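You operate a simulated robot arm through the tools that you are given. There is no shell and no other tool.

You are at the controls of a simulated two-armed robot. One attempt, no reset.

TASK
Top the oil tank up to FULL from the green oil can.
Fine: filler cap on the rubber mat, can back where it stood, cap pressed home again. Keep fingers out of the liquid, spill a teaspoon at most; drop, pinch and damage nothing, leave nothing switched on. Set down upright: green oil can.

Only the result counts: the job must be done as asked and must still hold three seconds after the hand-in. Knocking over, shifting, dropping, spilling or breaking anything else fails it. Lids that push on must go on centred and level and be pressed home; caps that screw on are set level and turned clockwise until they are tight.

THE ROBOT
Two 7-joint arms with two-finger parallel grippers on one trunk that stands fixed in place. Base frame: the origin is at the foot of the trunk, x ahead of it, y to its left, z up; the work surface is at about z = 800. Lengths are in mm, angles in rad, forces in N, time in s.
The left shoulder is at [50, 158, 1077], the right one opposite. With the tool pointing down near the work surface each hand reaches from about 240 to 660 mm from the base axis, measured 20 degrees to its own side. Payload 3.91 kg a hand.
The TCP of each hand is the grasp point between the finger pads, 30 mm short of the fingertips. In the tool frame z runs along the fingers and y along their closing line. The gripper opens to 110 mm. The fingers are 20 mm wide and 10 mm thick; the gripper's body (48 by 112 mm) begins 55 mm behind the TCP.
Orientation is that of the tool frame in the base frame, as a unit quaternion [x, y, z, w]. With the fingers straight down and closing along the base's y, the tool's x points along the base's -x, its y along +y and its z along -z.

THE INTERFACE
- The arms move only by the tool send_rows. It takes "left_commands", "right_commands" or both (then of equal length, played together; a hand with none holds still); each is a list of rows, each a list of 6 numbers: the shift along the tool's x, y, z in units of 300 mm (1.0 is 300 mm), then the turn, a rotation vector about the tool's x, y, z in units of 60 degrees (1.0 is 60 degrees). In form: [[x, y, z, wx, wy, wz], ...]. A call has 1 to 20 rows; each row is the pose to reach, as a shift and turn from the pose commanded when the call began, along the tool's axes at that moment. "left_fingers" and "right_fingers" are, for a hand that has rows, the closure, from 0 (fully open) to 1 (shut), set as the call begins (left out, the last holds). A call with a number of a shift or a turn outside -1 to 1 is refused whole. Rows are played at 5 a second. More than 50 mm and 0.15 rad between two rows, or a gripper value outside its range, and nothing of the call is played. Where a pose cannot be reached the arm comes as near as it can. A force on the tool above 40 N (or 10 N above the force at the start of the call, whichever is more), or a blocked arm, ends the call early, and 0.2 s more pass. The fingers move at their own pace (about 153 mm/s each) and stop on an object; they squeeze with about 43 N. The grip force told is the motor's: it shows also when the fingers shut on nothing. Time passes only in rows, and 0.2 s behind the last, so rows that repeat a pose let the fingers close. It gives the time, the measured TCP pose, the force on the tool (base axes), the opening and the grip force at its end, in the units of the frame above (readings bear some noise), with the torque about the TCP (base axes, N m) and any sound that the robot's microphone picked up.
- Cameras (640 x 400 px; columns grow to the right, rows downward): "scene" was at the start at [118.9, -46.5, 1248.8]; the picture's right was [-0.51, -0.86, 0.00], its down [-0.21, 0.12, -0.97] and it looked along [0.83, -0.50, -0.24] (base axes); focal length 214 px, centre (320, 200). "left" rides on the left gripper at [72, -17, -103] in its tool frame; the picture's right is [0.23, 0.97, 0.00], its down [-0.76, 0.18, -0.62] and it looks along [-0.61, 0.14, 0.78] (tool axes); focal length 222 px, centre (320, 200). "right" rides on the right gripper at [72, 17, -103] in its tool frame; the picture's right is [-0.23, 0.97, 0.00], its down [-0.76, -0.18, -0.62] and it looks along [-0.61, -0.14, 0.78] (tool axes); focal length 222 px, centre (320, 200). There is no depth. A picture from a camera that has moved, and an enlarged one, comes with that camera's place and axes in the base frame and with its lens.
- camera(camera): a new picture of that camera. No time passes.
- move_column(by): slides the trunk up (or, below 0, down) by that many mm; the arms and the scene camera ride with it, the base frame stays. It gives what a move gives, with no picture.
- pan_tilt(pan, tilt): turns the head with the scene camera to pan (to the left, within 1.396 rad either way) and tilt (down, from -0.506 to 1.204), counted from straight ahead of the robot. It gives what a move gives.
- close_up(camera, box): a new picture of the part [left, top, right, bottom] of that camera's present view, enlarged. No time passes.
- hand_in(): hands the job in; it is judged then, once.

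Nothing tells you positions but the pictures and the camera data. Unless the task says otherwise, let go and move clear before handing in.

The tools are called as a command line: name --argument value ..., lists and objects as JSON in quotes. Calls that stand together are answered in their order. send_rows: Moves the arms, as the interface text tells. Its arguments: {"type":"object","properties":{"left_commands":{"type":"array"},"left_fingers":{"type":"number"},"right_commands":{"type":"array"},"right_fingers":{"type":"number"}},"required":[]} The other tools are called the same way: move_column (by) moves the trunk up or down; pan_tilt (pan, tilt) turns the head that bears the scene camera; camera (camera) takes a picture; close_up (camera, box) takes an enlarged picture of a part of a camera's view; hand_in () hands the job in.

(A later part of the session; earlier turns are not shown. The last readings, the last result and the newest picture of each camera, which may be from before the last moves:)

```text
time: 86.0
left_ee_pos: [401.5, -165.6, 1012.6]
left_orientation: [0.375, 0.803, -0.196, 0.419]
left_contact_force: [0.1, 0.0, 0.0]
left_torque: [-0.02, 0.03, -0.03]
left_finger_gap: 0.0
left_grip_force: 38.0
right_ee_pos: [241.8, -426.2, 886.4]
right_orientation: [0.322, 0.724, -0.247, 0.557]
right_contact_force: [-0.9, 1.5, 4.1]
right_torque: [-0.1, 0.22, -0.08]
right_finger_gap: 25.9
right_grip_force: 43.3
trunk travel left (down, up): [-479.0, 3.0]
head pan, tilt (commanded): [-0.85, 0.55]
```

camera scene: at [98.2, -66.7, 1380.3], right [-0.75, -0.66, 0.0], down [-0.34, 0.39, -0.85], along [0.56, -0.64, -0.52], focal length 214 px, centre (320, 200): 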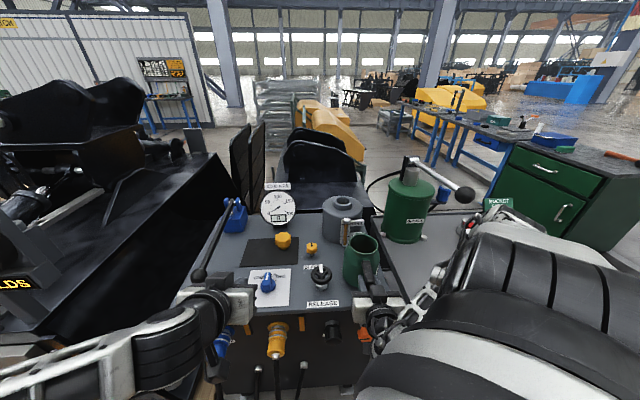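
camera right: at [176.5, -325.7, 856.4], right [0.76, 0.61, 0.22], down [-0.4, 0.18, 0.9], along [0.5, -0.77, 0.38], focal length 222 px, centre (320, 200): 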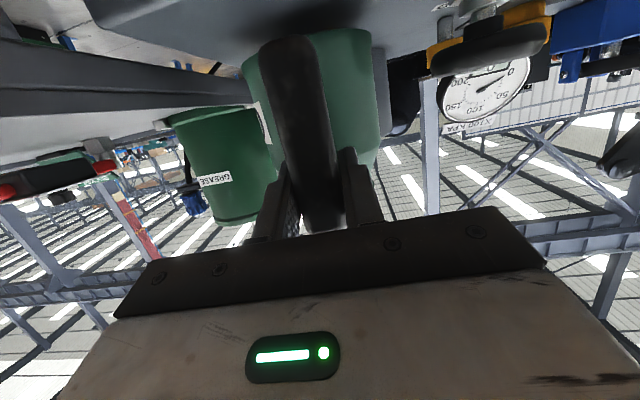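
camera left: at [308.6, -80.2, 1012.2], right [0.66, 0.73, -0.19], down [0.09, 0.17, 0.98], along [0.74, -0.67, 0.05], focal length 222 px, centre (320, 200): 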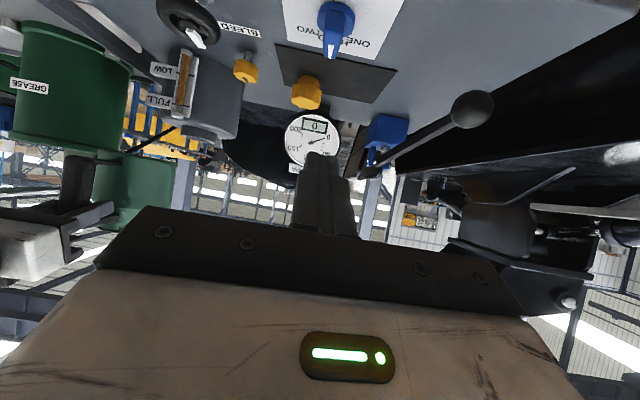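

The can has touched down. I'll check its position and that it stands flat before releasing.

close_up --camera "left" --box '[0, 0, 200, 125]'

close_up --camera "scene" --box '[320, 215, 430, 305]'

close_up --camera "right" --box '[200, 0, 440, 230]'

```text
3.20 times, centred on (100, 62) of left
camera zoom: at [308.1, -79.4, 1012.7], right [0.66, 0.73, -0.19], down [0.09, 0.17, 0.98], along [0.74, -0.67, 0.05], focal length 711 px, centre (1024, 640)
```

zoom: 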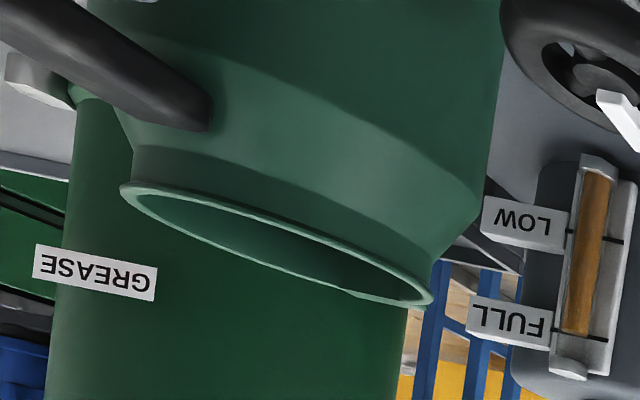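

```text
4.44 times, centred on (375, 260) of scene
camera zoom: at [97.7, -65.6, 1380.6], right [-0.75, -0.66, 0.0], down [-0.34, 0.39, -0.85], along [0.56, -0.64, -0.52], focal length 953 px, centre (76, -67)
```

zoom: 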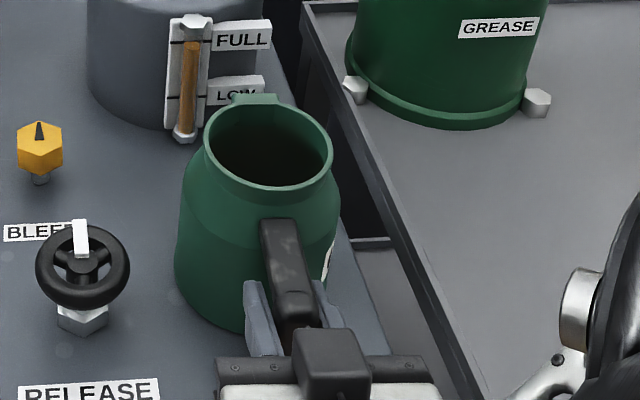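

```text
1.74 times, centred on (320, 115) of right
camera zoom: at [176.0, -326.4, 841.8], right [0.76, 0.61, 0.22], down [-0.41, 0.18, 0.9], along [0.5, -0.77, 0.39], focal length 386 px, centre (320, 348)
```

zoom: 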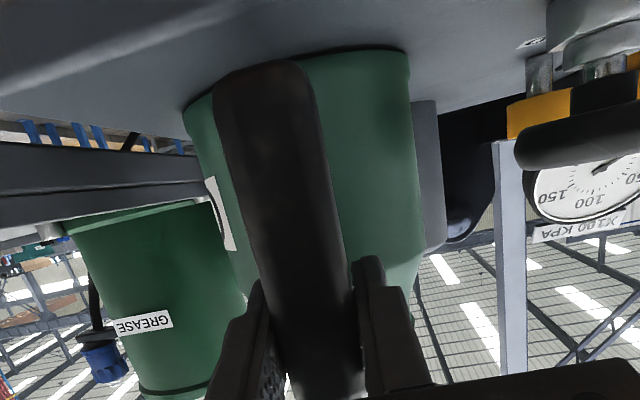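

The can is back within about a millimetre of where it stood, standing flat. I'll ease the pressure slightly and open the fingers.

send_rows --right_commands '[[-0.0024, 0, -0.0006, 0, 0, 0], [-0.0024, 0, -0.0006, 0, 0, 0]]'

send_rows --right_commands '[[0, 0, 0, 0, 0, 0], [0, 0, 0, 0, 0, 0], [0, 0, 0, 0, 0, 0], [0, 0, 0, 0, 0, 0]]' --right_fingers 0.1

close_up --camera "left" --box '[0, 0, 200, 125]'

camera --camera "right"

```text
time: 86.6
left_ee_pos: [402.7, -165.1, 1011.4]
left_orientation: [0.375, 0.804, -0.195, 0.418]
left_contact_force: [-0.7, -0.1, 0.6]
left_torque: [0.0, 0.02, 0.03]
left_finger_gap: 0.1
left_grip_force: 37.1
right_ee_pos: [242.9, -426.3, 887.7]
right_orientation: [0.322, 0.724, -0.248, 0.558]
right_contact_force: [0.9, -0.8, 4.4]
right_torque: [-0.37, 0.01, 0.11]
right_finger_gap: 26.0
right_grip_force: 43.5
trunk travel left (down, up): [-479.0, 3.0]
head pan, tilt (commanded): [-0.85, 0.55]
```

```text
time: 87.6
left_ee_pos: [400.6, -165.5, 1010.7]
left_orientation: [0.374, 0.804, -0.194, 0.419]
left_contact_force: [-0.2, -1.3, 0.9]
left_torque: [-0.03, -0.01, 0.01]
left_finger_gap: 0.0
left_grip_force: 37.9
right_ee_pos: [242.0, -425.6, 884.3]
right_orientation: [0.323, 0.725, -0.247, 0.556]
right_contact_force: [-0.5, 0.3, -0.1]
right_torque: [0.02, -0.03, 0.0]
right_finger_gap: 99.1
right_grip_force: 0.1
trunk travel left (down, up): [-479.0, 3.0]
head pan, tilt (commanded): [-0.85, 0.55]
```

```text
3.20 times, centred on (100, 62) of left
camera zoom: at [308.3, -79.8, 1012.4], right [0.66, 0.73, -0.19], down [0.09, 0.17, 0.98], along [0.74, -0.67, 0.05], focal length 711 px, centre (1024, 640)
```

zoom: 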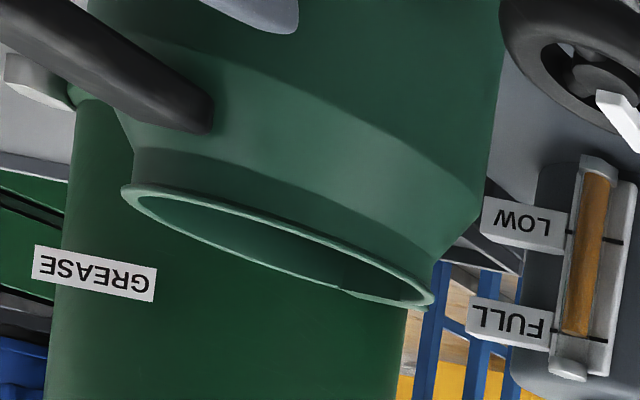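

```text
taken
camera right: at [175.5, -326.2, 841.6], right [0.76, 0.61, 0.22], down [-0.4, 0.18, 0.9], along [0.51, -0.77, 0.38], focal length 222 px, centre (320, 200)
```

right: 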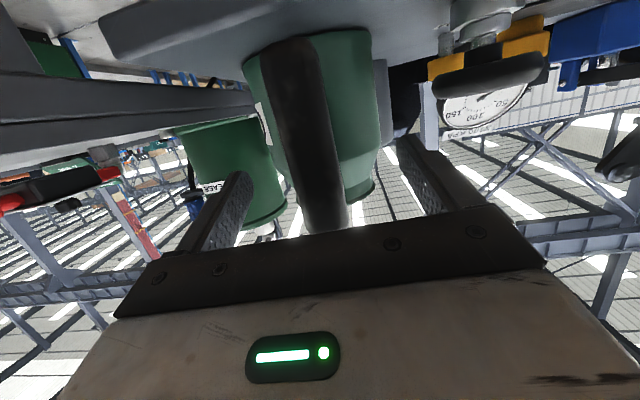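

The can stands upright on its own, unmoved by the release. I'll withdraw the open fingers up and away from the handle.

send_rows --right_commands '[[-0.0643, 0.0012, 0.0055, 0, 0.0666, 0], [-0.1285, 0.0024, 0.0111, 0, 0.1332, 0], [-0.1928, 0.0036, 0.0166, 0, 0.1998, 0], [-0.257, 0.0048, 0.0222, 0, 0.2664, 0], [-0.3213, 0.006, 0.0277, 0, 0.333, 0]]'

camera --camera "scene"

camera --camera "right"

close_up --camera "left" --box '[0, 0, 200, 125]'

```text
time: 88.8
left_ee_pos: [400.9, -166.6, 1011.1]
left_orientation: [0.375, 0.804, -0.194, 0.418]
left_contact_force: [0.0, -0.2, 0.4]
left_torque: [0.0, 0.0, 0.01]
left_finger_gap: 0.0
left_grip_force: 37.9
right_ee_pos: [265.7, -449.4, 975.6]
right_orientation: [0.362, 0.81, -0.188, 0.421]
right_contact_force: [-0.3, -0.4, 0.2]
right_torque: [0.01, -0.01, -0.02]
right_finger_gap: 98.7
right_grip_force: 0.0
trunk travel left (down, up): [-479.0, 3.0]
head pan, tilt (commanded): [-0.85, 0.55]
```

```text
taken
camera scene: at [97.9, -65.8, 1380.3], right [-0.75, -0.66, 0.0], down [-0.34, 0.39, -0.85], along [0.56, -0.64, -0.52], focal length 214 px, centre (320, 200)
```

scene: 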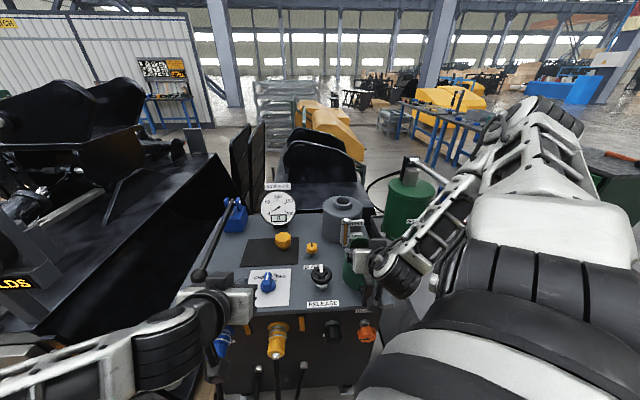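

```text
taken
camera right: at [194.6, -344.7, 975.6], right [0.81, 0.55, 0.19], down [-0.18, -0.07, 0.98], along [0.56, -0.83, 0.05], focal length 222 px, centre (320, 200)
```

right: 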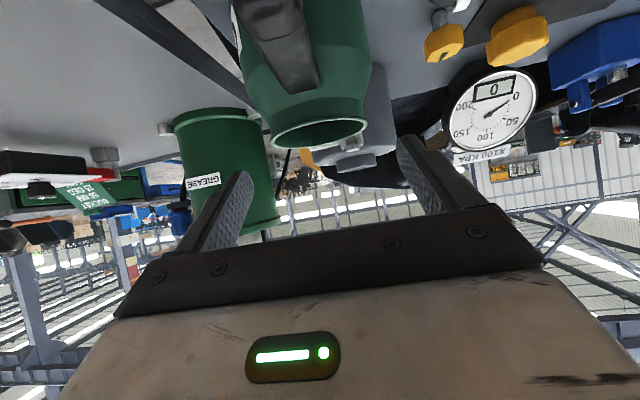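

```text
3.20 times, centred on (100, 62) of left
camera zoom: at [308.3, -79.5, 1012.4], right [0.66, 0.73, -0.19], down [0.09, 0.17, 0.98], along [0.74, -0.67, 0.05], focal length 711 px, centre (1024, 640)
```

zoom: 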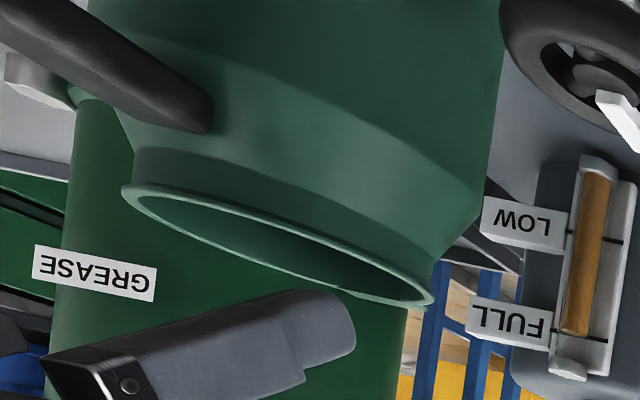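

The hand is free of the can. I'll raise the right hand high again, then retract the left hand upward so the trunk can be lowered for the cap.

send_rows --right_commands '[[-0.0666, 0.0033, -0.0092, 0, 0.025, 0], [-0.1331, 0.0066, -0.0184, 0, 0.05, 0], [-0.1997, 0.0099, -0.0276, 0, 0.075, 0], [-0.2663, 0.0132, -0.0368, 0, 0.1, 0], [-0.3329, 0.0165, -0.046, 0, 0.125, 0], [-0.3994, 0.0198, -0.0552, 0, 0.15, 0], [-0.466, 0.0231, -0.0644, 0, 0.175, 0], [-0.5326, 0.0264, -0.0736, 0, 0.2, 0], [-0.5991, 0.0297, -0.0828, 0, 0.225, 0], [-0.6657, 0.033, -0.092, 0, 0.25, 0]]'

close_up --camera "left" --box '[170, 50, 210, 110]'

close_up --camera "left" --box '[0, 0, 240, 150]'

camera --camera "scene"

```text
time: 91.0
left_ee_pos: [403.4, -166.3, 1011.5]
left_orientation: [0.374, 0.804, -0.195, 0.419]
left_contact_force: [-0.3, 0.5, 0.5]
left_torque: [0.01, -0.01, 0.02]
left_finger_gap: 0.0
left_grip_force: 37.2
right_ee_pos: [332.8, -511.6, 1157.1]
right_orientation: [0.383, 0.858, -0.139, 0.312]
right_contact_force: [0.2, 0.4, -0.6]
right_torque: [0.04, -0.03, 0.0]
right_finger_gap: 98.7
right_grip_force: 0.1
right hand out of reach, approached as far as the arm can: row 1, 2, 3, 4
trunk travel left (down, up): [-479.0, 3.0]
head pan, tilt (commanded): [-0.85, 0.55]
```

```text
6.67 times, centred on (190, 80) of left
camera zoom: at [308.3, -79.8, 1012.4], right [0.66, 0.73, -0.19], down [0.09, 0.17, 0.98], along [0.74, -0.67, 0.05], focal length 1481 px, centre (1187, 1000)
```

zoom: 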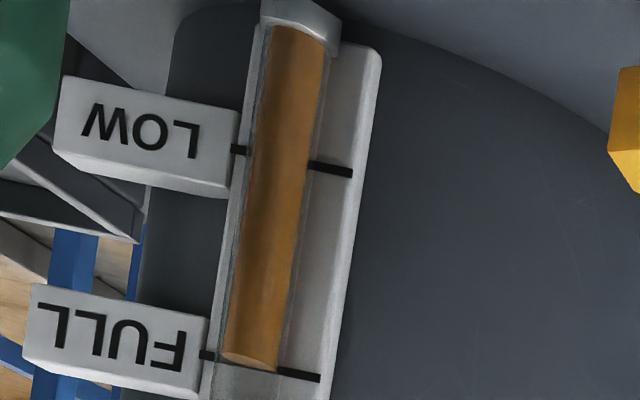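

```text
2.67 times, centred on (120, 75) of left
camera zoom: at [308.3, -79.8, 1012.4], right [0.66, 0.73, -0.19], down [0.09, 0.17, 0.98], along [0.74, -0.67, 0.05], focal length 592 px, centre (853, 533)
```

zoom: 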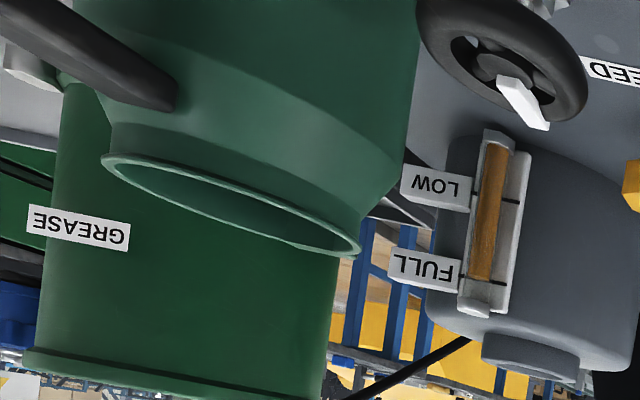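

```text
taken
camera scene: at [97.9, -66.2, 1380.3], right [-0.75, -0.66, 0.0], down [-0.34, 0.39, -0.85], along [0.56, -0.64, -0.52], focal length 214 px, centre (320, 200)
```

scene: 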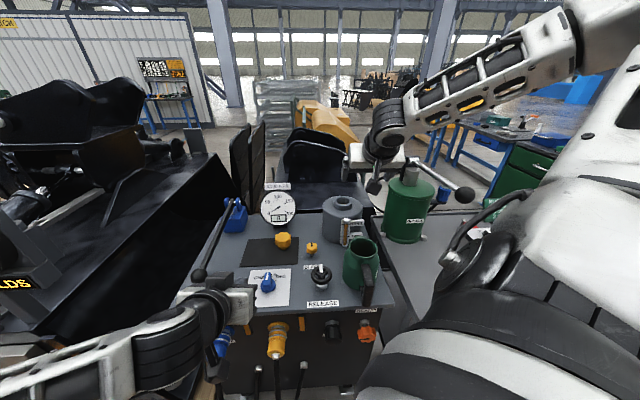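

The sight glass holds steady at FULL. I'll retract the left hand straight up.

send_rows --left_commands '[[-0.0486, 0, -0.0341, 0, 0.0917, 0], [-0.0972, 0, -0.0681, 0, 0.1834, 0], [-0.1458, 0, -0.1022, 0, 0.2751, 0], [-0.1944, 0, -0.1363, 0, 0.3668, 0], [-0.243, 0, -0.1704, 0, 0.4585, 0], [-0.2916, 0, -0.2044, 0, 0.5502, 0], [-0.3402, 0, -0.2385, 0, 0.6419, 0], [-0.3888, 0, -0.2726, 0, 0.7336, 0], [-0.4374, 0, -0.3066, 0, 0.8253, 0], [-0.486, 0, -0.3407, 0, 0.917, 0]]'

camera --camera "left"

camera --camera "scene"

```text
time: 93.2
left_ee_pos: [401.7, -167.7, 1191.5]
left_orientation: [0.423, 0.906, 0.001, -0.002]
left_contact_force: [-0.7, 0.1, 0.0]
left_torque: [-0.02, 0.01, -0.01]
left_finger_gap: 0.2
left_grip_force: 38.0
right_ee_pos: [333.7, -512.2, 1155.8]
right_orientation: [0.383, 0.858, -0.139, 0.313]
right_contact_force: [-1.1, -0.5, 0.1]
right_torque: [0.03, 0.0, -0.02]
right_finger_gap: 98.8
right_grip_force: 0.0
trunk travel left (down, up): [-479.0, 3.0]
head pan, tilt (commanded): [-0.85, 0.55]
```

```text
taken
camera left: at [342.5, -122.8, 1295.8], right [0.6, 0.8, 0.0], down [0.63, -0.47, 0.62], along [0.5, -0.37, -0.78], focal length 222 px, centre (320, 200)
```

left: 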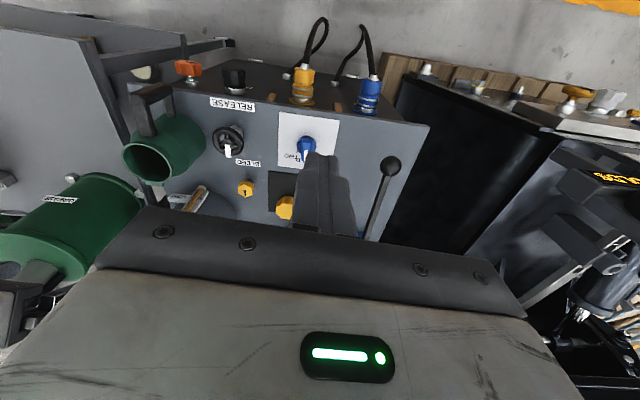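

```text
taken
camera scene: at [97.8, -66.6, 1380.3], right [-0.75, -0.66, 0.0], down [-0.34, 0.39, -0.85], along [0.56, -0.64, -0.52], focal length 214 px, centre (320, 200)
```

scene: 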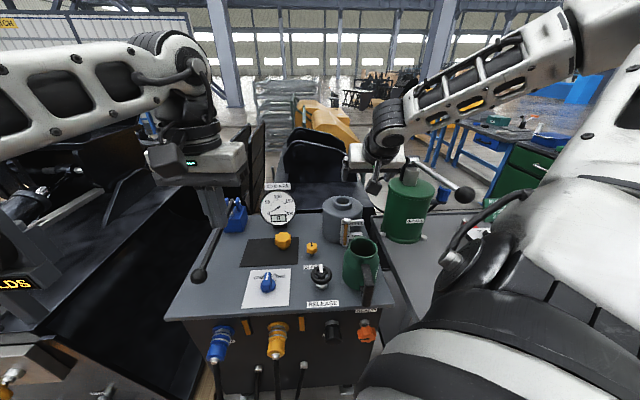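

send_rows --left_commands '[[0.0584, -0.0058, 0, 0, 0, -0.0833], [0.1168, -0.0116, 0, 0, 0, -0.1666], [0.1752, -0.0174, 0, 0, 0, -0.2499], [0.2336, -0.0232, 0, 0, 0, -0.3332], [0.292, -0.029, 0, 0, 0, -0.4165], [0.3504, -0.0348, 0, 0, 0, -0.4998], [0.4088, -0.0406, 0, 0, 0, -0.5831], [0.4672, -0.0464, 0, 0, 0, -0.6664], [0.5256, -0.0522, 0, 0, 0, -0.7497], [0.584, -0.058, 0, 0, 0, -0.833]]'

camera --camera "scene"

```text
time: 95.4
left_ee_pos: [275.3, -44.6, 1191.2]
left_orientation: [-0.001, 1.0, -0.001, 0.0]
left_contact_force: [0.2, -0.1, -0.5]
left_torque: [0.0, -0.05, 0.02]
left_finger_gap: 0.1
left_grip_force: 37.9
right_ee_pos: [333.9, -511.3, 1155.7]
right_orientation: [0.383, 0.858, -0.139, 0.312]
right_contact_force: [0.0, -0.4, -0.3]
right_torque: [0.0, 0.02, 0.02]
right_finger_gap: 98.8
right_grip_force: 0.1
trunk travel left (down, up): [-479.0, 3.0]
head pan, tilt (commanded): [-0.85, 0.55]
```

```text
taken
camera scene: at [97.9, -65.9, 1380.4], right [-0.75, -0.66, 0.0], down [-0.34, 0.39, -0.85], along [0.56, -0.64, -0.52], focal length 214 px, centre (320, 200)
```

scene: 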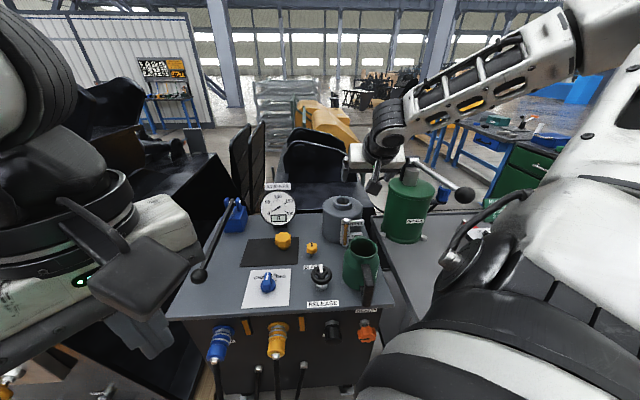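

The left hand is back at its start position. I'll bring the right hand above the cap in the same attitude I used to set it down.

send_rows --right_commands '[[-0.019, 0.0686, 0.0224, -0.0206, 0, -0.0246], [-0.0381, 0.1372, 0.0448, -0.0413, 0, -0.0492], [-0.0571, 0.2058, 0.0672, -0.0619, 0, -0.0737], [-0.0761, 0.2744, 0.0896, -0.0825, 0, -0.0983], [-0.0951, 0.343, 0.112, -0.1032, 0, -0.1229], [-0.1142, 0.4117, 0.1344, -0.1238, 0, -0.1475], [-0.1332, 0.4803, 0.1567, -0.1444, 0, -0.172], [-0.1522, 0.5489, 0.1791, -0.1651, 0, -0.1966], [-0.1712, 0.6175, 0.2015, -0.1857, 0, -0.2212], [-0.1903, 0.6861, 0.2239, -0.2063, 0, -0.2458], [-0.2093, 0.7547, 0.2463, -0.227, 0, -0.2703], [-0.2283, 0.8233, 0.2687, -0.2476, 0, -0.2949]]'

move_column --by -160

camera --camera "scene"

camera --camera "right"

```text
time: 98.0
left_ee_pos: [275.5, -44.9, 1190.6]
left_orientation: [0.0, 1.0, 0.0, -0.001]
left_contact_force: [0.1, -0.4, -0.5]
left_torque: [0.0, 0.0, -0.02]
left_finger_gap: 0.1
left_grip_force: 37.8
right_ee_pos: [588.8, -423.8, 1137.6]
right_orientation: [0.203, 0.918, -0.074, 0.333]
right_contact_force: [0.9, -0.5, -0.2]
right_torque: [-0.05, 0.05, 0.02]
right_finger_gap: 99.1
right_grip_force: 0.1
trunk travel left (down, up): [-479.0, 3.0]
head pan, tilt (commanded): [-0.85, 0.55]
```

```text
time: 99.8
left_ee_pos: [275.5, -44.4, 1030.8]
left_orientation: [0.0, 1.0, 0.001, 0.0]
left_contact_force: [-1.1, -0.3, -0.5]
left_torque: [0.0, -0.01, 0.03]
left_finger_gap: 0.0
left_grip_force: 37.7
right_ee_pos: [587.5, -424.2, 977.9]
right_orientation: [0.202, 0.918, -0.074, 0.334]
right_contact_force: [0.5, -0.1, 0.8]
right_torque: [0.0, 0.02, 0.04]
right_finger_gap: 99.2
right_grip_force: 0.0
trunk travel left (down, up): [-319.0, 163.0]
head pan, tilt (commanded): [-0.85, 0.55]
```

```text
taken
camera scene: at [97.9, -66.1, 1220.4], right [-0.75, -0.66, 0.0], down [-0.34, 0.39, -0.85], along [0.56, -0.64, -0.52], focal length 214 px, centre (320, 200)
```

scene: 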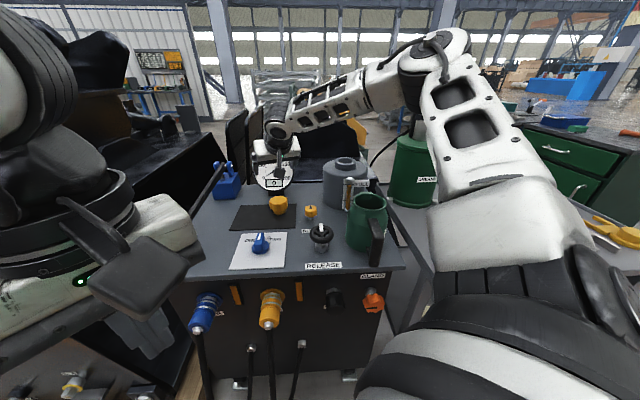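

```text
taken
camera right: at [484.2, -356.8, 1010.4], right [0.57, 0.81, 0.15], down [0.09, -0.24, 0.97], along [0.82, -0.54, -0.21], focal length 222 px, centre (320, 200)
```

right: 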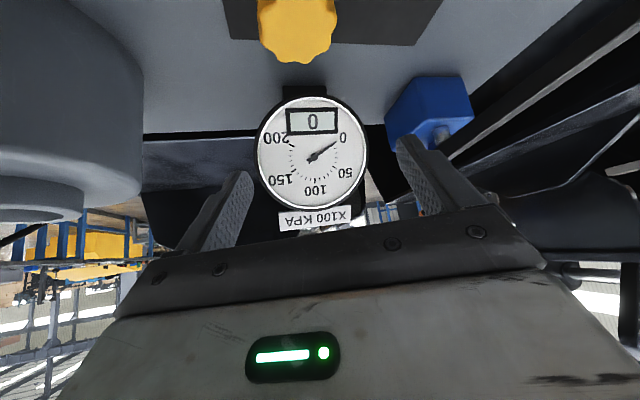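

The cap sits exactly where expected under the hand. I'll lower straight down around it.

send_rows --right_commands '[[0.0424, 0, 0.0505, 0, 0, 0], [0.0848, 0, 0.101, 0, 0, 0], [0.1272, 0, 0.1516, 0, 0, 0], [0.1696, 0, 0.2021, 0, 0, 0], [0.212, 0, 0.2526, 0, 0, 0], [0.2544, 0, 0.3031, 0, 0, 0]]'

camera --camera "right"

```text
time: 101.2
left_ee_pos: [275.3, -44.4, 1030.9]
left_orientation: [0.0, 1.0, 0.001, 0.0]
left_contact_force: [0.2, -0.4, 0.5]
left_torque: [-0.01, 0.01, -0.01]
left_finger_gap: 0.0
left_grip_force: 38.0
right_ee_pos: [587.6, -422.7, 859.3]
right_orientation: [0.203, 0.917, -0.075, 0.335]
right_contact_force: [-0.1, -0.4, 0.2]
right_torque: [-0.01, 0.02, -0.04]
right_finger_gap: 99.0
right_grip_force: 0.0
trunk travel left (down, up): [-319.0, 163.0]
head pan, tilt (commanded): [-0.85, 0.55]
```

```text
taken
camera right: at [483.9, -356.3, 891.2], right [0.57, 0.81, 0.15], down [0.09, -0.24, 0.97], along [0.82, -0.54, -0.21], focal length 222 px, centre (320, 200)
```

right: 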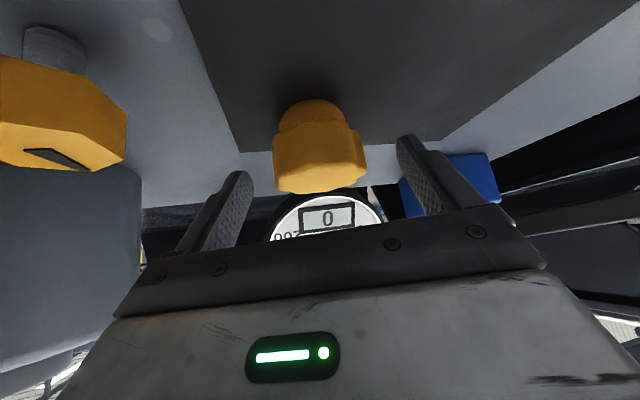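

The view matches the moment of release almost exactly. I'll close on the cap.

send_rows --right_commands '[[0, 0, 0, 0, 0, 0], [0, 0, 0, 0, 0, 0], [0, 0, 0, 0, 0, 0], [0, 0, 0, 0, 0, 0]]' --right_fingers 1.0

close_up --camera "right" --box '[240, 60, 400, 200]'

```text
time: 102.2
left_ee_pos: [275.7, -45.1, 1030.1]
left_orientation: [0.0, 1.0, 0.0, 0.0]
left_contact_force: [0.8, 0.1, 0.0]
left_torque: [-0.01, -0.02, 0.05]
left_finger_gap: 0.0
left_grip_force: 37.8
right_ee_pos: [587.3, -422.5, 859.3]
right_orientation: [0.202, 0.918, -0.074, 0.334]
right_contact_force: [-0.4, -0.3, 0.6]
right_torque: [-0.06, 0.01, -0.02]
right_finger_gap: 58.3
right_grip_force: 43.1
trunk travel left (down, up): [-319.0, 163.0]
head pan, tilt (commanded): [-0.85, 0.55]
```

```text
2.86 times, centred on (320, 130) of right
camera zoom: at [483.7, -356.0, 891.5], right [0.57, 0.81, 0.15], down [0.09, -0.24, 0.97], along [0.82, -0.54, -0.21], focal length 635 px, centre (320, 400)
```

zoom: 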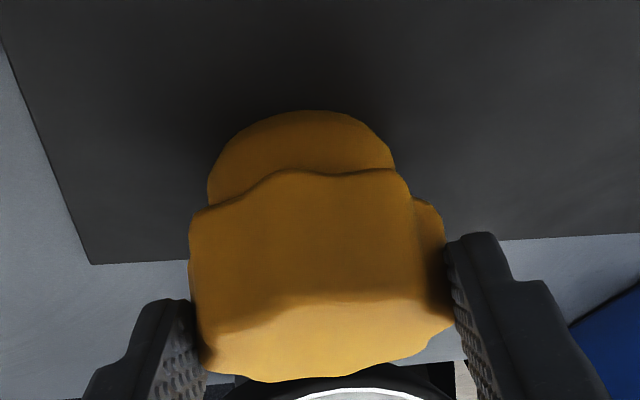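

The cap is gripped. I'll lift it straight up off the mat.

send_rows --right_commands '[[-0.0107, 0, -0.0128, 0, 0, 0], [-0.0429, 0, -0.0511, 0, 0, 0], [-0.0857, 0, -0.1021, 0, 0, 0], [-0.1286, 0, -0.1532, 0, 0, 0], [-0.1715, 0, -0.2043, 0, 0, 0], [-0.2143, 0, -0.2553, 0, 0, 0], [-0.2572, 0, -0.3064, 0, 0, 0], [-0.3001, 0, -0.3575, 0, 0, 0], [-0.3429, 0, -0.4085, 0, 0, 0], [-0.3858, 0, -0.4596, 0, 0, 0], [-0.4094, 0, -0.4877, 0, 0, 0]]'

camera --camera "right"

camera --camera "scene"

```text
time: 104.6
left_ee_pos: [275.4, -43.8, 1030.3]
left_orientation: [-0.001, 1.0, 0.0, 0.0]
left_contact_force: [0.2, -0.5, -0.5]
left_torque: [0.03, 0.03, -0.01]
left_finger_gap: 0.0
left_grip_force: 37.7
right_ee_pos: [588.5, -422.5, 1051.6]
right_orientation: [0.202, 0.918, -0.073, 0.335]
right_contact_force: [0.2, 0.3, -0.5]
right_torque: [0.02, -0.01, -0.02]
right_finger_gap: 58.2
right_grip_force: 43.1
trunk travel left (down, up): [-319.0, 163.0]
head pan, tilt (commanded): [-0.85, 0.55]
```

```text
taken
camera right: at [484.8, -356.0, 1083.5], right [0.57, 0.81, 0.15], down [0.09, -0.24, 0.97], along [0.82, -0.54, -0.21], focal length 222 px, centre (320, 200)
```

right: 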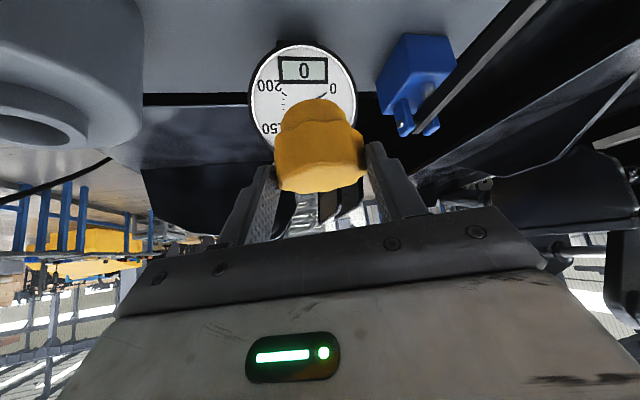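

```text
taken
camera scene: at [98.0, -66.2, 1220.3], right [-0.75, -0.66, 0.0], down [-0.34, 0.39, -0.85], along [0.56, -0.64, -0.52], focal length 214 px, centre (320, 200)
```

scene: 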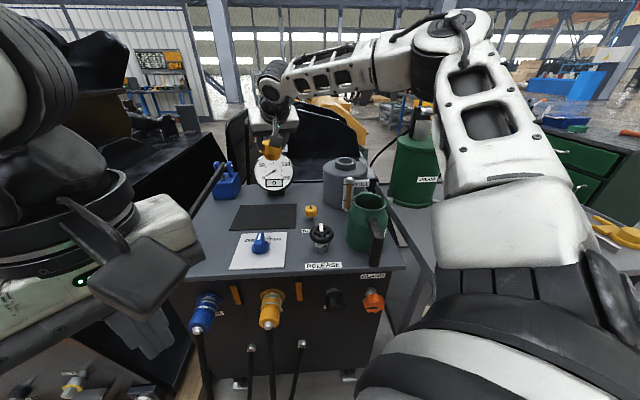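

The cap is up and level. I'll carry it across to above the filler neck, turning the hand back to square with the bench.

send_rows --right_commands '[[0.0011, -0.0666, -0.0028, 0.0179, 0, 0.0213], [0.0022, -0.1332, -0.0055, 0.0357, 0, 0.0426], [0.0033, -0.1998, -0.0083, 0.0536, 0, 0.0638], [0.0044, -0.2663, -0.011, 0.0714, 0, 0.0851], [0.0055, -0.3329, -0.0138, 0.0893, 0, 0.1064], [0.0067, -0.3995, -0.0165, 0.1072, 0, 0.1277], [0.0078, -0.4661, -0.0193, 0.125, 0, 0.1489], [0.0089, -0.5327, -0.022, 0.1429, 0, 0.1702], [0.01, -0.5993, -0.0248, 0.1607, 0, 0.1915], [0.0111, -0.6658, -0.0275, 0.1786, 0, 0.2128], [0.0122, -0.7324, -0.0303, 0.1964, 0, 0.234], [0.0133, -0.799, -0.033, 0.2143, 0, 0.2553]]'

camera --camera "right"

camera --camera "scene"

close_up --camera "scene" --box '[290, 90, 410, 220]'

```text
time: 107.2
left_ee_pos: [275.5, -44.3, 1031.1]
left_orientation: [0.0, 1.0, 0.0, -0.001]
left_contact_force: [-0.9, -0.6, 0.0]
left_torque: [0.01, 0.02, -0.01]
left_finger_gap: 0.1
left_grip_force: 37.5
right_ee_pos: [477.0, -638.7, 1057.4]
right_orientation: [0.359, 0.868, -0.131, 0.316]
right_contact_force: [0.3, -0.5, -1.0]
right_torque: [0.04, -0.01, -0.01]
right_finger_gap: 58.2
right_grip_force: 42.7
trunk travel left (down, up): [-319.0, 163.0]
head pan, tilt (commanded): [-0.85, 0.55]
```

```text
taken
camera right: at [402.2, -539.4, 1088.7], right [0.81, 0.57, 0.15], down [0.0, -0.26, 0.97], along [0.59, -0.78, -0.21], focal length 222 px, centre (320, 200)
```

right: 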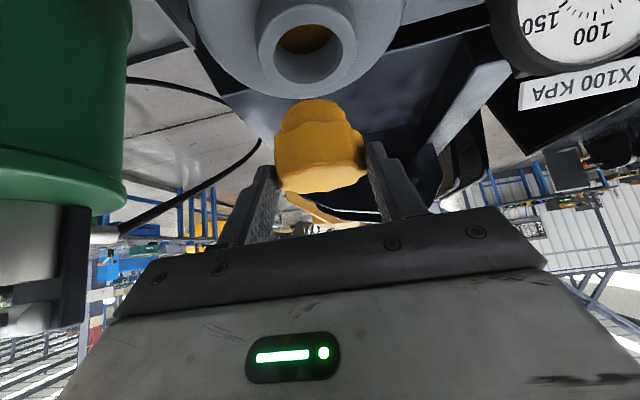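

```text
taken
camera scene: at [98.0, -66.3, 1220.3], right [-0.75, -0.66, 0.0], down [-0.34, 0.39, -0.85], along [0.56, -0.64, -0.52], focal length 214 px, centre (320, 200)
```

scene: 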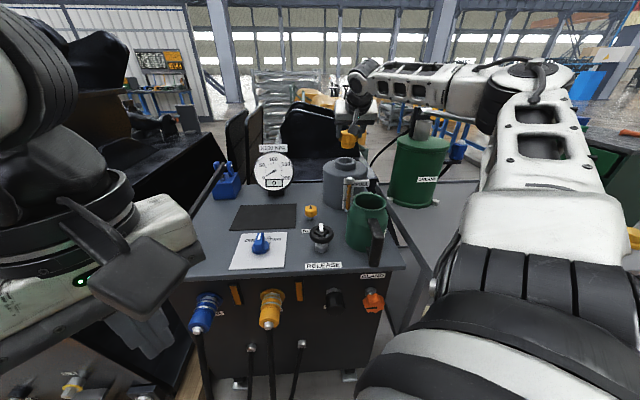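

```text
3.08 times, centred on (350, 155) of scene
camera zoom: at [98.0, -66.3, 1220.3], right [-0.75, -0.66, 0.0], down [-0.34, 0.39, -0.85], along [0.56, -0.64, -0.52], focal length 660 px, centre (228, 338)
```

zoom: 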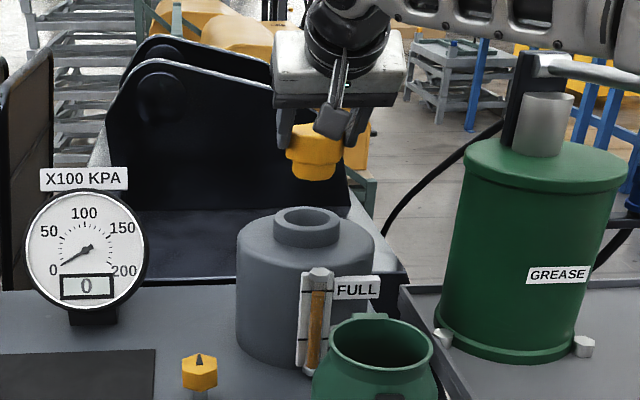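

The right camera looks straight into the filler neck (oil visible inside). I'll zoom in to align the cap's plug precisely with the opening.

close_up --camera "right" --box '[220, 0, 420, 125]'

close_up --camera "right" --box '[220, 60, 420, 220]'

```text
3.20 times, centred on (320, 62) of right
camera zoom: at [402.2, -539.4, 1088.7], right [0.81, 0.57, 0.15], down [0.0, -0.26, 0.97], along [0.59, -0.78, -0.21], focal length 711 px, centre (320, 640)
```

zoom: 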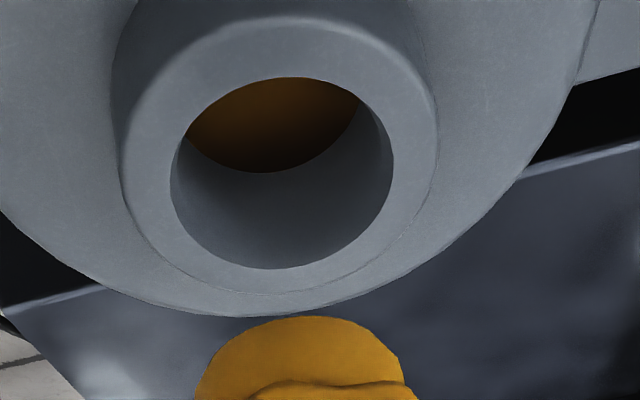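

```text
2.50 times, centred on (320, 140) of right
camera zoom: at [402.2, -539.4, 1088.7], right [0.81, 0.57, 0.15], down [0.0, -0.26, 0.97], along [0.59, -0.78, -0.21], focal length 555 px, centre (320, 350)
```

zoom: 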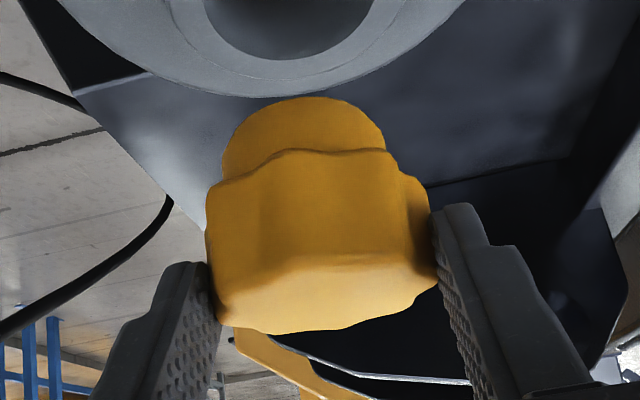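

send_rows --right_commands '[[0.0203, 0.0041, 0.0227, 0, 0, 0], [0.0407, 0.0082, 0.0453, 0, 0, 0], [0.061, 0.0123, 0.068, 0, 0, 0], [0.061, 0.0123, 0.068, 0, 0, 0]]'

close_up --camera "right" --box '[220, 0, 420, 160]'

close_up --camera "scene" --box '[310, 110, 390, 200]'

```text
time: 108.2
left_ee_pos: [275.2, -44.6, 1031.0]
left_orientation: [0.001, 1.0, 0.0, 0.0]
left_contact_force: [0.3, -0.4, 0.1]
left_torque: [0.03, -0.02, -0.03]
left_finger_gap: 0.0
left_grip_force: 37.4
right_ee_pos: [479.3, -634.5, 1028.6]
right_orientation: [0.358, 0.869, -0.13, 0.317]
right_contact_force: [0.4, -0.1, -0.9]
right_torque: [0.0, 0.01, 0.0]
right_finger_gap: 58.6
right_grip_force: 43.3
trunk travel left (down, up): [-319.0, 163.0]
head pan, tilt (commanded): [-0.85, 0.55]
```

```text
2.50 times, centred on (320, 80) of right
camera zoom: at [404.4, -536.1, 1060.1], right [0.81, 0.57, 0.15], down [0.0, -0.25, 0.97], along [0.59, -0.78, -0.21], focal length 555 px, centre (320, 500)
```

zoom: 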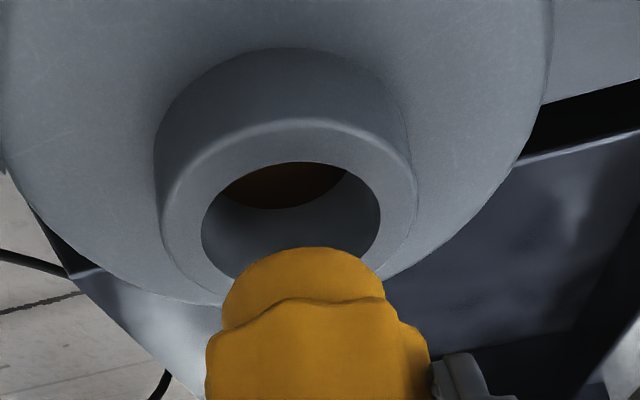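

```text
4.44 times, centred on (350, 155) of scene
camera zoom: at [98.0, -66.2, 1220.3], right [-0.75, -0.66, 0.0], down [-0.34, 0.39, -0.85], along [0.56, -0.64, -0.52], focal length 953 px, centre (187, 400)
```

zoom: 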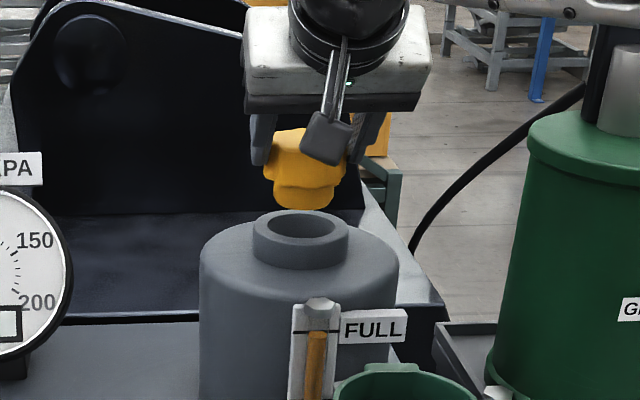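

The plug and the opening are aligned within about a millimetre in both directions. I'll lower until the plug is just above the rim.

send_rows --right_commands '[[0.0114, 0.0005, 0.0136, 0, 0, 0], [0.0229, 0.001, 0.0273, 0, 0, 0], [0.0343, 0.0015, 0.0409, 0, 0, 0], [0.0343, 0.0015, 0.0409, 0, 0, 0]]'

close_up --camera "right" --box '[220, 20, 420, 180]'

close_up --camera "scene" --box '[310, 110, 390, 200]'

```text
time: 109.2
left_ee_pos: [276.0, -44.3, 1031.1]
left_orientation: [0.0, 1.0, 0.0, 0.0]
left_contact_force: [0.8, 0.2, 0.1]
left_torque: [-0.02, -0.05, 0.0]
left_finger_gap: 0.0
left_grip_force: 37.9
right_ee_pos: [478.9, -635.2, 1011.8]
right_orientation: [0.359, 0.869, -0.13, 0.315]
right_contact_force: [0.2, -0.7, -0.1]
right_torque: [0.0, 0.01, -0.01]
right_finger_gap: 58.3
right_grip_force: 43.3
trunk travel left (down, up): [-319.0, 163.0]
head pan, tilt (commanded): [-0.85, 0.55]
```

```text
2.50 times, centred on (320, 100) of right
camera zoom: at [405.0, -536.2, 1043.8], right [0.81, 0.57, 0.15], down [0.0, -0.26, 0.97], along [0.59, -0.78, -0.21], focal length 555 px, centre (320, 450)
```

zoom: 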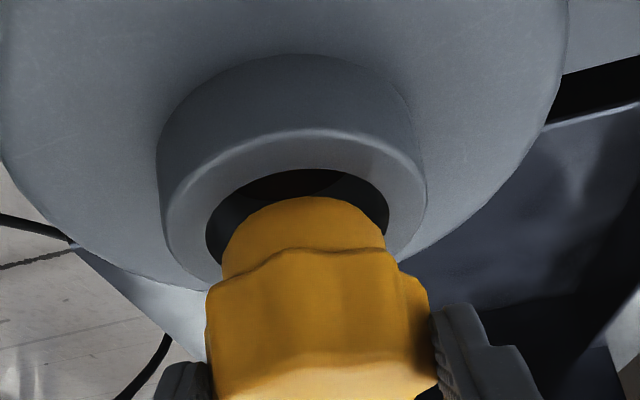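

```text
4.44 times, centred on (350, 155) of scene
camera zoom: at [98.0, -66.2, 1220.3], right [-0.75, -0.66, 0.0], down [-0.34, 0.39, -0.85], along [0.56, -0.64, -0.52], focal length 953 px, centre (187, 400)
```

zoom: 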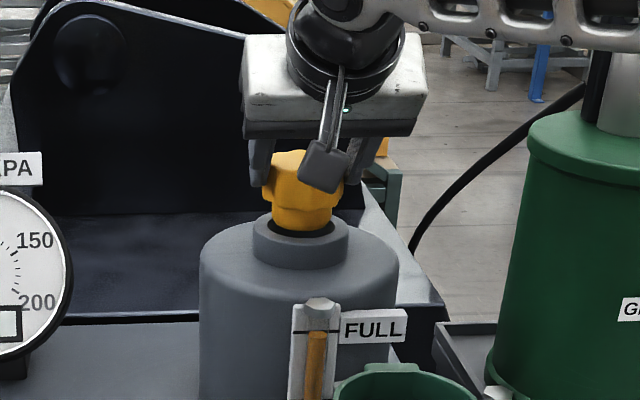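

send_rows --right_commands '[[0.0043, 0, 0.0051, 0, 0, 0], [0.0086, 0, 0.0102, 0, 0, 0], [0.0129, 0, 0.0153, 0, 0, 0], [0.0172, 0, 0.0204, 0, 0, 0], [0.0214, 0, 0.0255, 0, 0, 0]]'

close_up --camera "right" --box '[220, 20, 420, 180]'

close_up --camera "scene" --box '[310, 110, 390, 200]'

```text
time: 110.4
left_ee_pos: [275.4, -43.2, 1031.0]
left_orientation: [0.0, 1.0, -0.001, 0.0]
left_contact_force: [-0.4, -0.1, 0.0]
left_torque: [0.01, 0.04, -0.04]
left_finger_gap: 0.0
left_grip_force: 37.7
right_ee_pos: [479.8, -633.6, 1000.8]
right_orientation: [0.358, 0.869, -0.13, 0.317]
right_contact_force: [-0.4, 1.4, -0.5]
right_torque: [-0.03, -0.05, 0.0]
right_finger_gap: 58.3
right_grip_force: 42.6
trunk travel left (down, up): [-319.0, 163.0]
head pan, tilt (commanded): [-0.85, 0.55]
```

```text
2.50 times, centred on (320, 100) of right
camera zoom: at [406.0, -535.2, 1033.7], right [0.81, 0.57, 0.15], down [0.0, -0.25, 0.97], along [0.59, -0.78, -0.21], focal length 555 px, centre (320, 450)
```

zoom: 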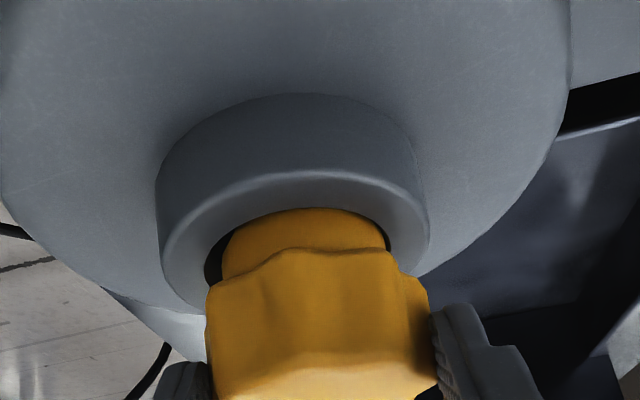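

```text
4.44 times, centred on (350, 155) of scene
camera zoom: at [98.0, -66.2, 1220.3], right [-0.75, -0.66, 0.0], down [-0.34, 0.39, -0.85], along [0.56, -0.64, -0.52], focal length 953 px, centre (187, 400)
```

zoom: 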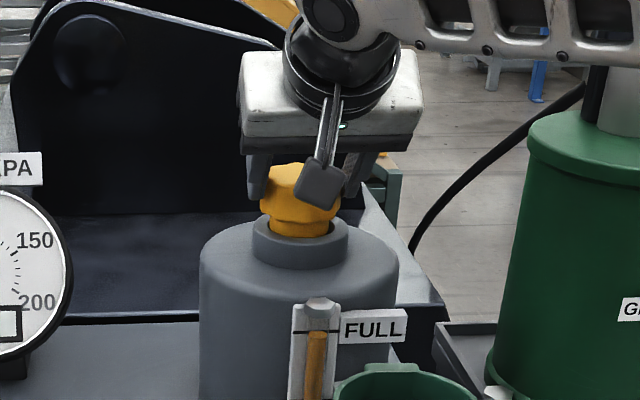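

The plug has entered the neck. There's a slightly larger gap on one side, so I'll shift about 1.7 mm to centre it and continue down gently.

send_rows --right_commands '[[0, -0.0057, 0, 0, 0, 0], [0.0043, -0.0057, 0.0051, 0, 0, 0], [0.0086, -0.0057, 0.0102, 0, 0, 0], [0.0129, -0.0057, 0.0153, 0, 0, 0]]'

close_up --camera "right" --box '[220, 20, 420, 180]'

```text
time: 111.4
left_ee_pos: [274.8, -45.0, 1030.3]
left_orientation: [0.0, 1.0, 0.0, 0.0]
left_contact_force: [0.3, -1.3, 0.6]
left_torque: [-0.02, 0.01, 0.0]
left_finger_gap: 0.0
left_grip_force: 37.9
right_ee_pos: [478.2, -634.3, 994.9]
right_orientation: [0.359, 0.868, -0.131, 0.316]
right_contact_force: [-0.3, -0.3, -0.5]
right_torque: [0.02, -0.03, 0.01]
right_finger_gap: 58.3
right_grip_force: 43.6
trunk travel left (down, up): [-319.0, 163.0]
head pan, tilt (commanded): [-0.85, 0.55]
```

```text
2.50 times, centred on (320, 100) of right
camera zoom: at [404.6, -536.2, 1027.5], right [0.81, 0.57, 0.15], down [0.0, -0.26, 0.97], along [0.59, -0.78, -0.21], focal length 555 px, centre (320, 450)
```

zoom: 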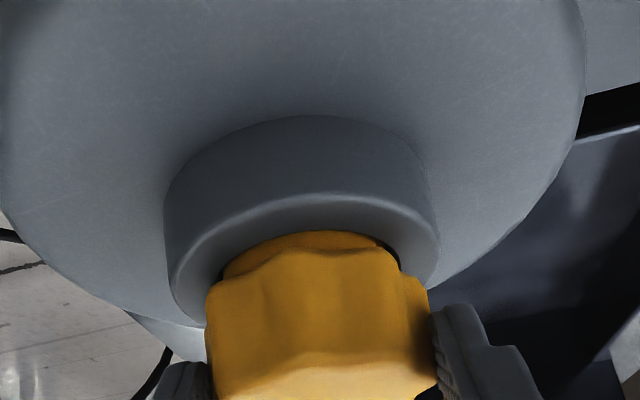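

The plug is nicely centred with no side force. I'll continue down to the seat.

send_rows --right_commands '[[0.0029, 0, 0.0048, 0, 0, 0], [0.0058, 0, 0.0097, 0, 0, 0], [0.0087, 0, 0.0145, 0, 0, 0]]'

close_up --camera "right" --box '[220, 20, 420, 180]'

close_up --camera "scene" --box '[310, 110, 390, 200]'

```text
time: 112.2
left_ee_pos: [275.7, -43.5, 1030.5]
left_orientation: [0.0, 1.0, 0.0, -0.001]
left_contact_force: [-0.6, -0.7, 0.7]
left_torque: [0.02, -0.01, -0.06]
left_finger_gap: 0.0
left_grip_force: 37.8
right_ee_pos: [479.4, -635.4, 993.3]
right_orientation: [0.359, 0.868, -0.13, 0.317]
right_contact_force: [-1.2, 0.3, 4.5]
right_torque: [-0.04, -0.04, -0.02]
right_finger_gap: 58.3
right_grip_force: 42.9
trunk travel left (down, up): [-319.0, 163.0]
head pan, tilt (commanded): [-0.85, 0.55]
```

```text
2.50 times, centred on (320, 100) of right
camera zoom: at [405.3, -536.2, 1024.0], right [0.81, 0.57, 0.15], down [0.0, -0.25, 0.97], along [0.59, -0.78, -0.21], focal length 555 px, centre (320, 450)
```

zoom: 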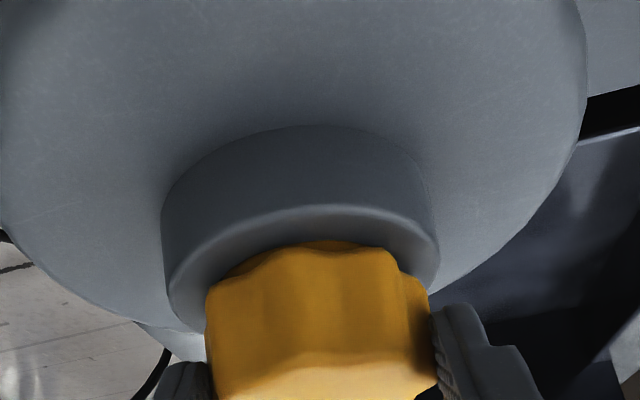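

```text
4.44 times, centred on (350, 155) of scene
camera zoom: at [97.5, -65.7, 1220.5], right [-0.75, -0.66, 0.0], down [-0.34, 0.39, -0.85], along [0.56, -0.64, -0.52], focal length 953 px, centre (187, 400)
```

zoom: 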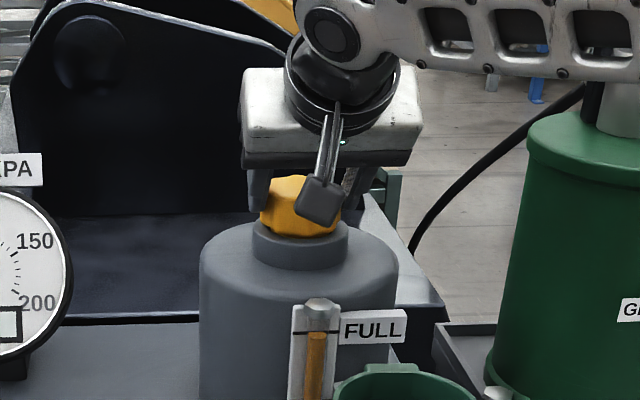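

Contact has begun at about 4.5 N, near the seat. I'll press straight down progressively.

send_rows --right_commands '[[0.0021, 0, 0.0026, 0, 0, 0], [0.0043, 0, 0.0051, 0, 0, 0], [0.0064, 0, 0.0077, 0, 0, 0], [0.0086, 0, 0.0102, 0, 0, 0]]'

close_up --camera "right" --box '[220, 20, 420, 180]'

```text
time: 113.2
left_ee_pos: [274.6, -43.3, 1031.4]
left_orientation: [0.0, 1.0, -0.001, 0.001]
left_contact_force: [0.0, 0.0, -0.3]
left_torque: [-0.02, 0.0, -0.02]
left_finger_gap: 0.0
left_grip_force: 37.6
right_ee_pos: [481.9, -634.2, 991.1]
right_orientation: [0.359, 0.867, -0.131, 0.319]
right_contact_force: [3.3, -1.5, 15.3]
right_torque: [-0.02, 0.07, 0.01]
right_finger_gap: 58.1
right_grip_force: 43.2
trunk travel left (down, up): [-319.0, 163.0]
head pan, tilt (commanded): [-0.85, 0.55]
```

```text
2.50 times, centred on (320, 100) of right
camera zoom: at [405.1, -536.1, 1021.7], right [0.81, 0.57, 0.15], down [0.0, -0.25, 0.97], along [0.59, -0.78, -0.2], focal length 555 px, centre (320, 450)
```

zoom: 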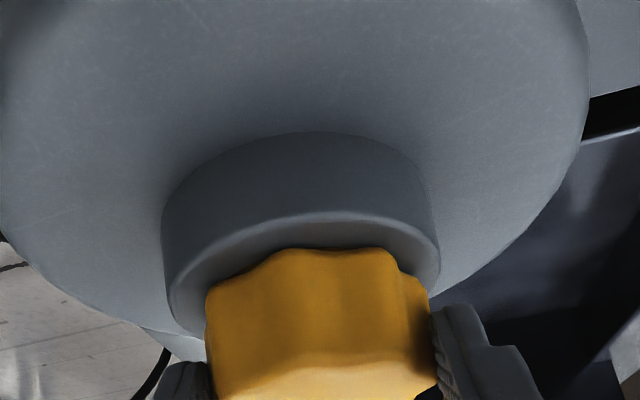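

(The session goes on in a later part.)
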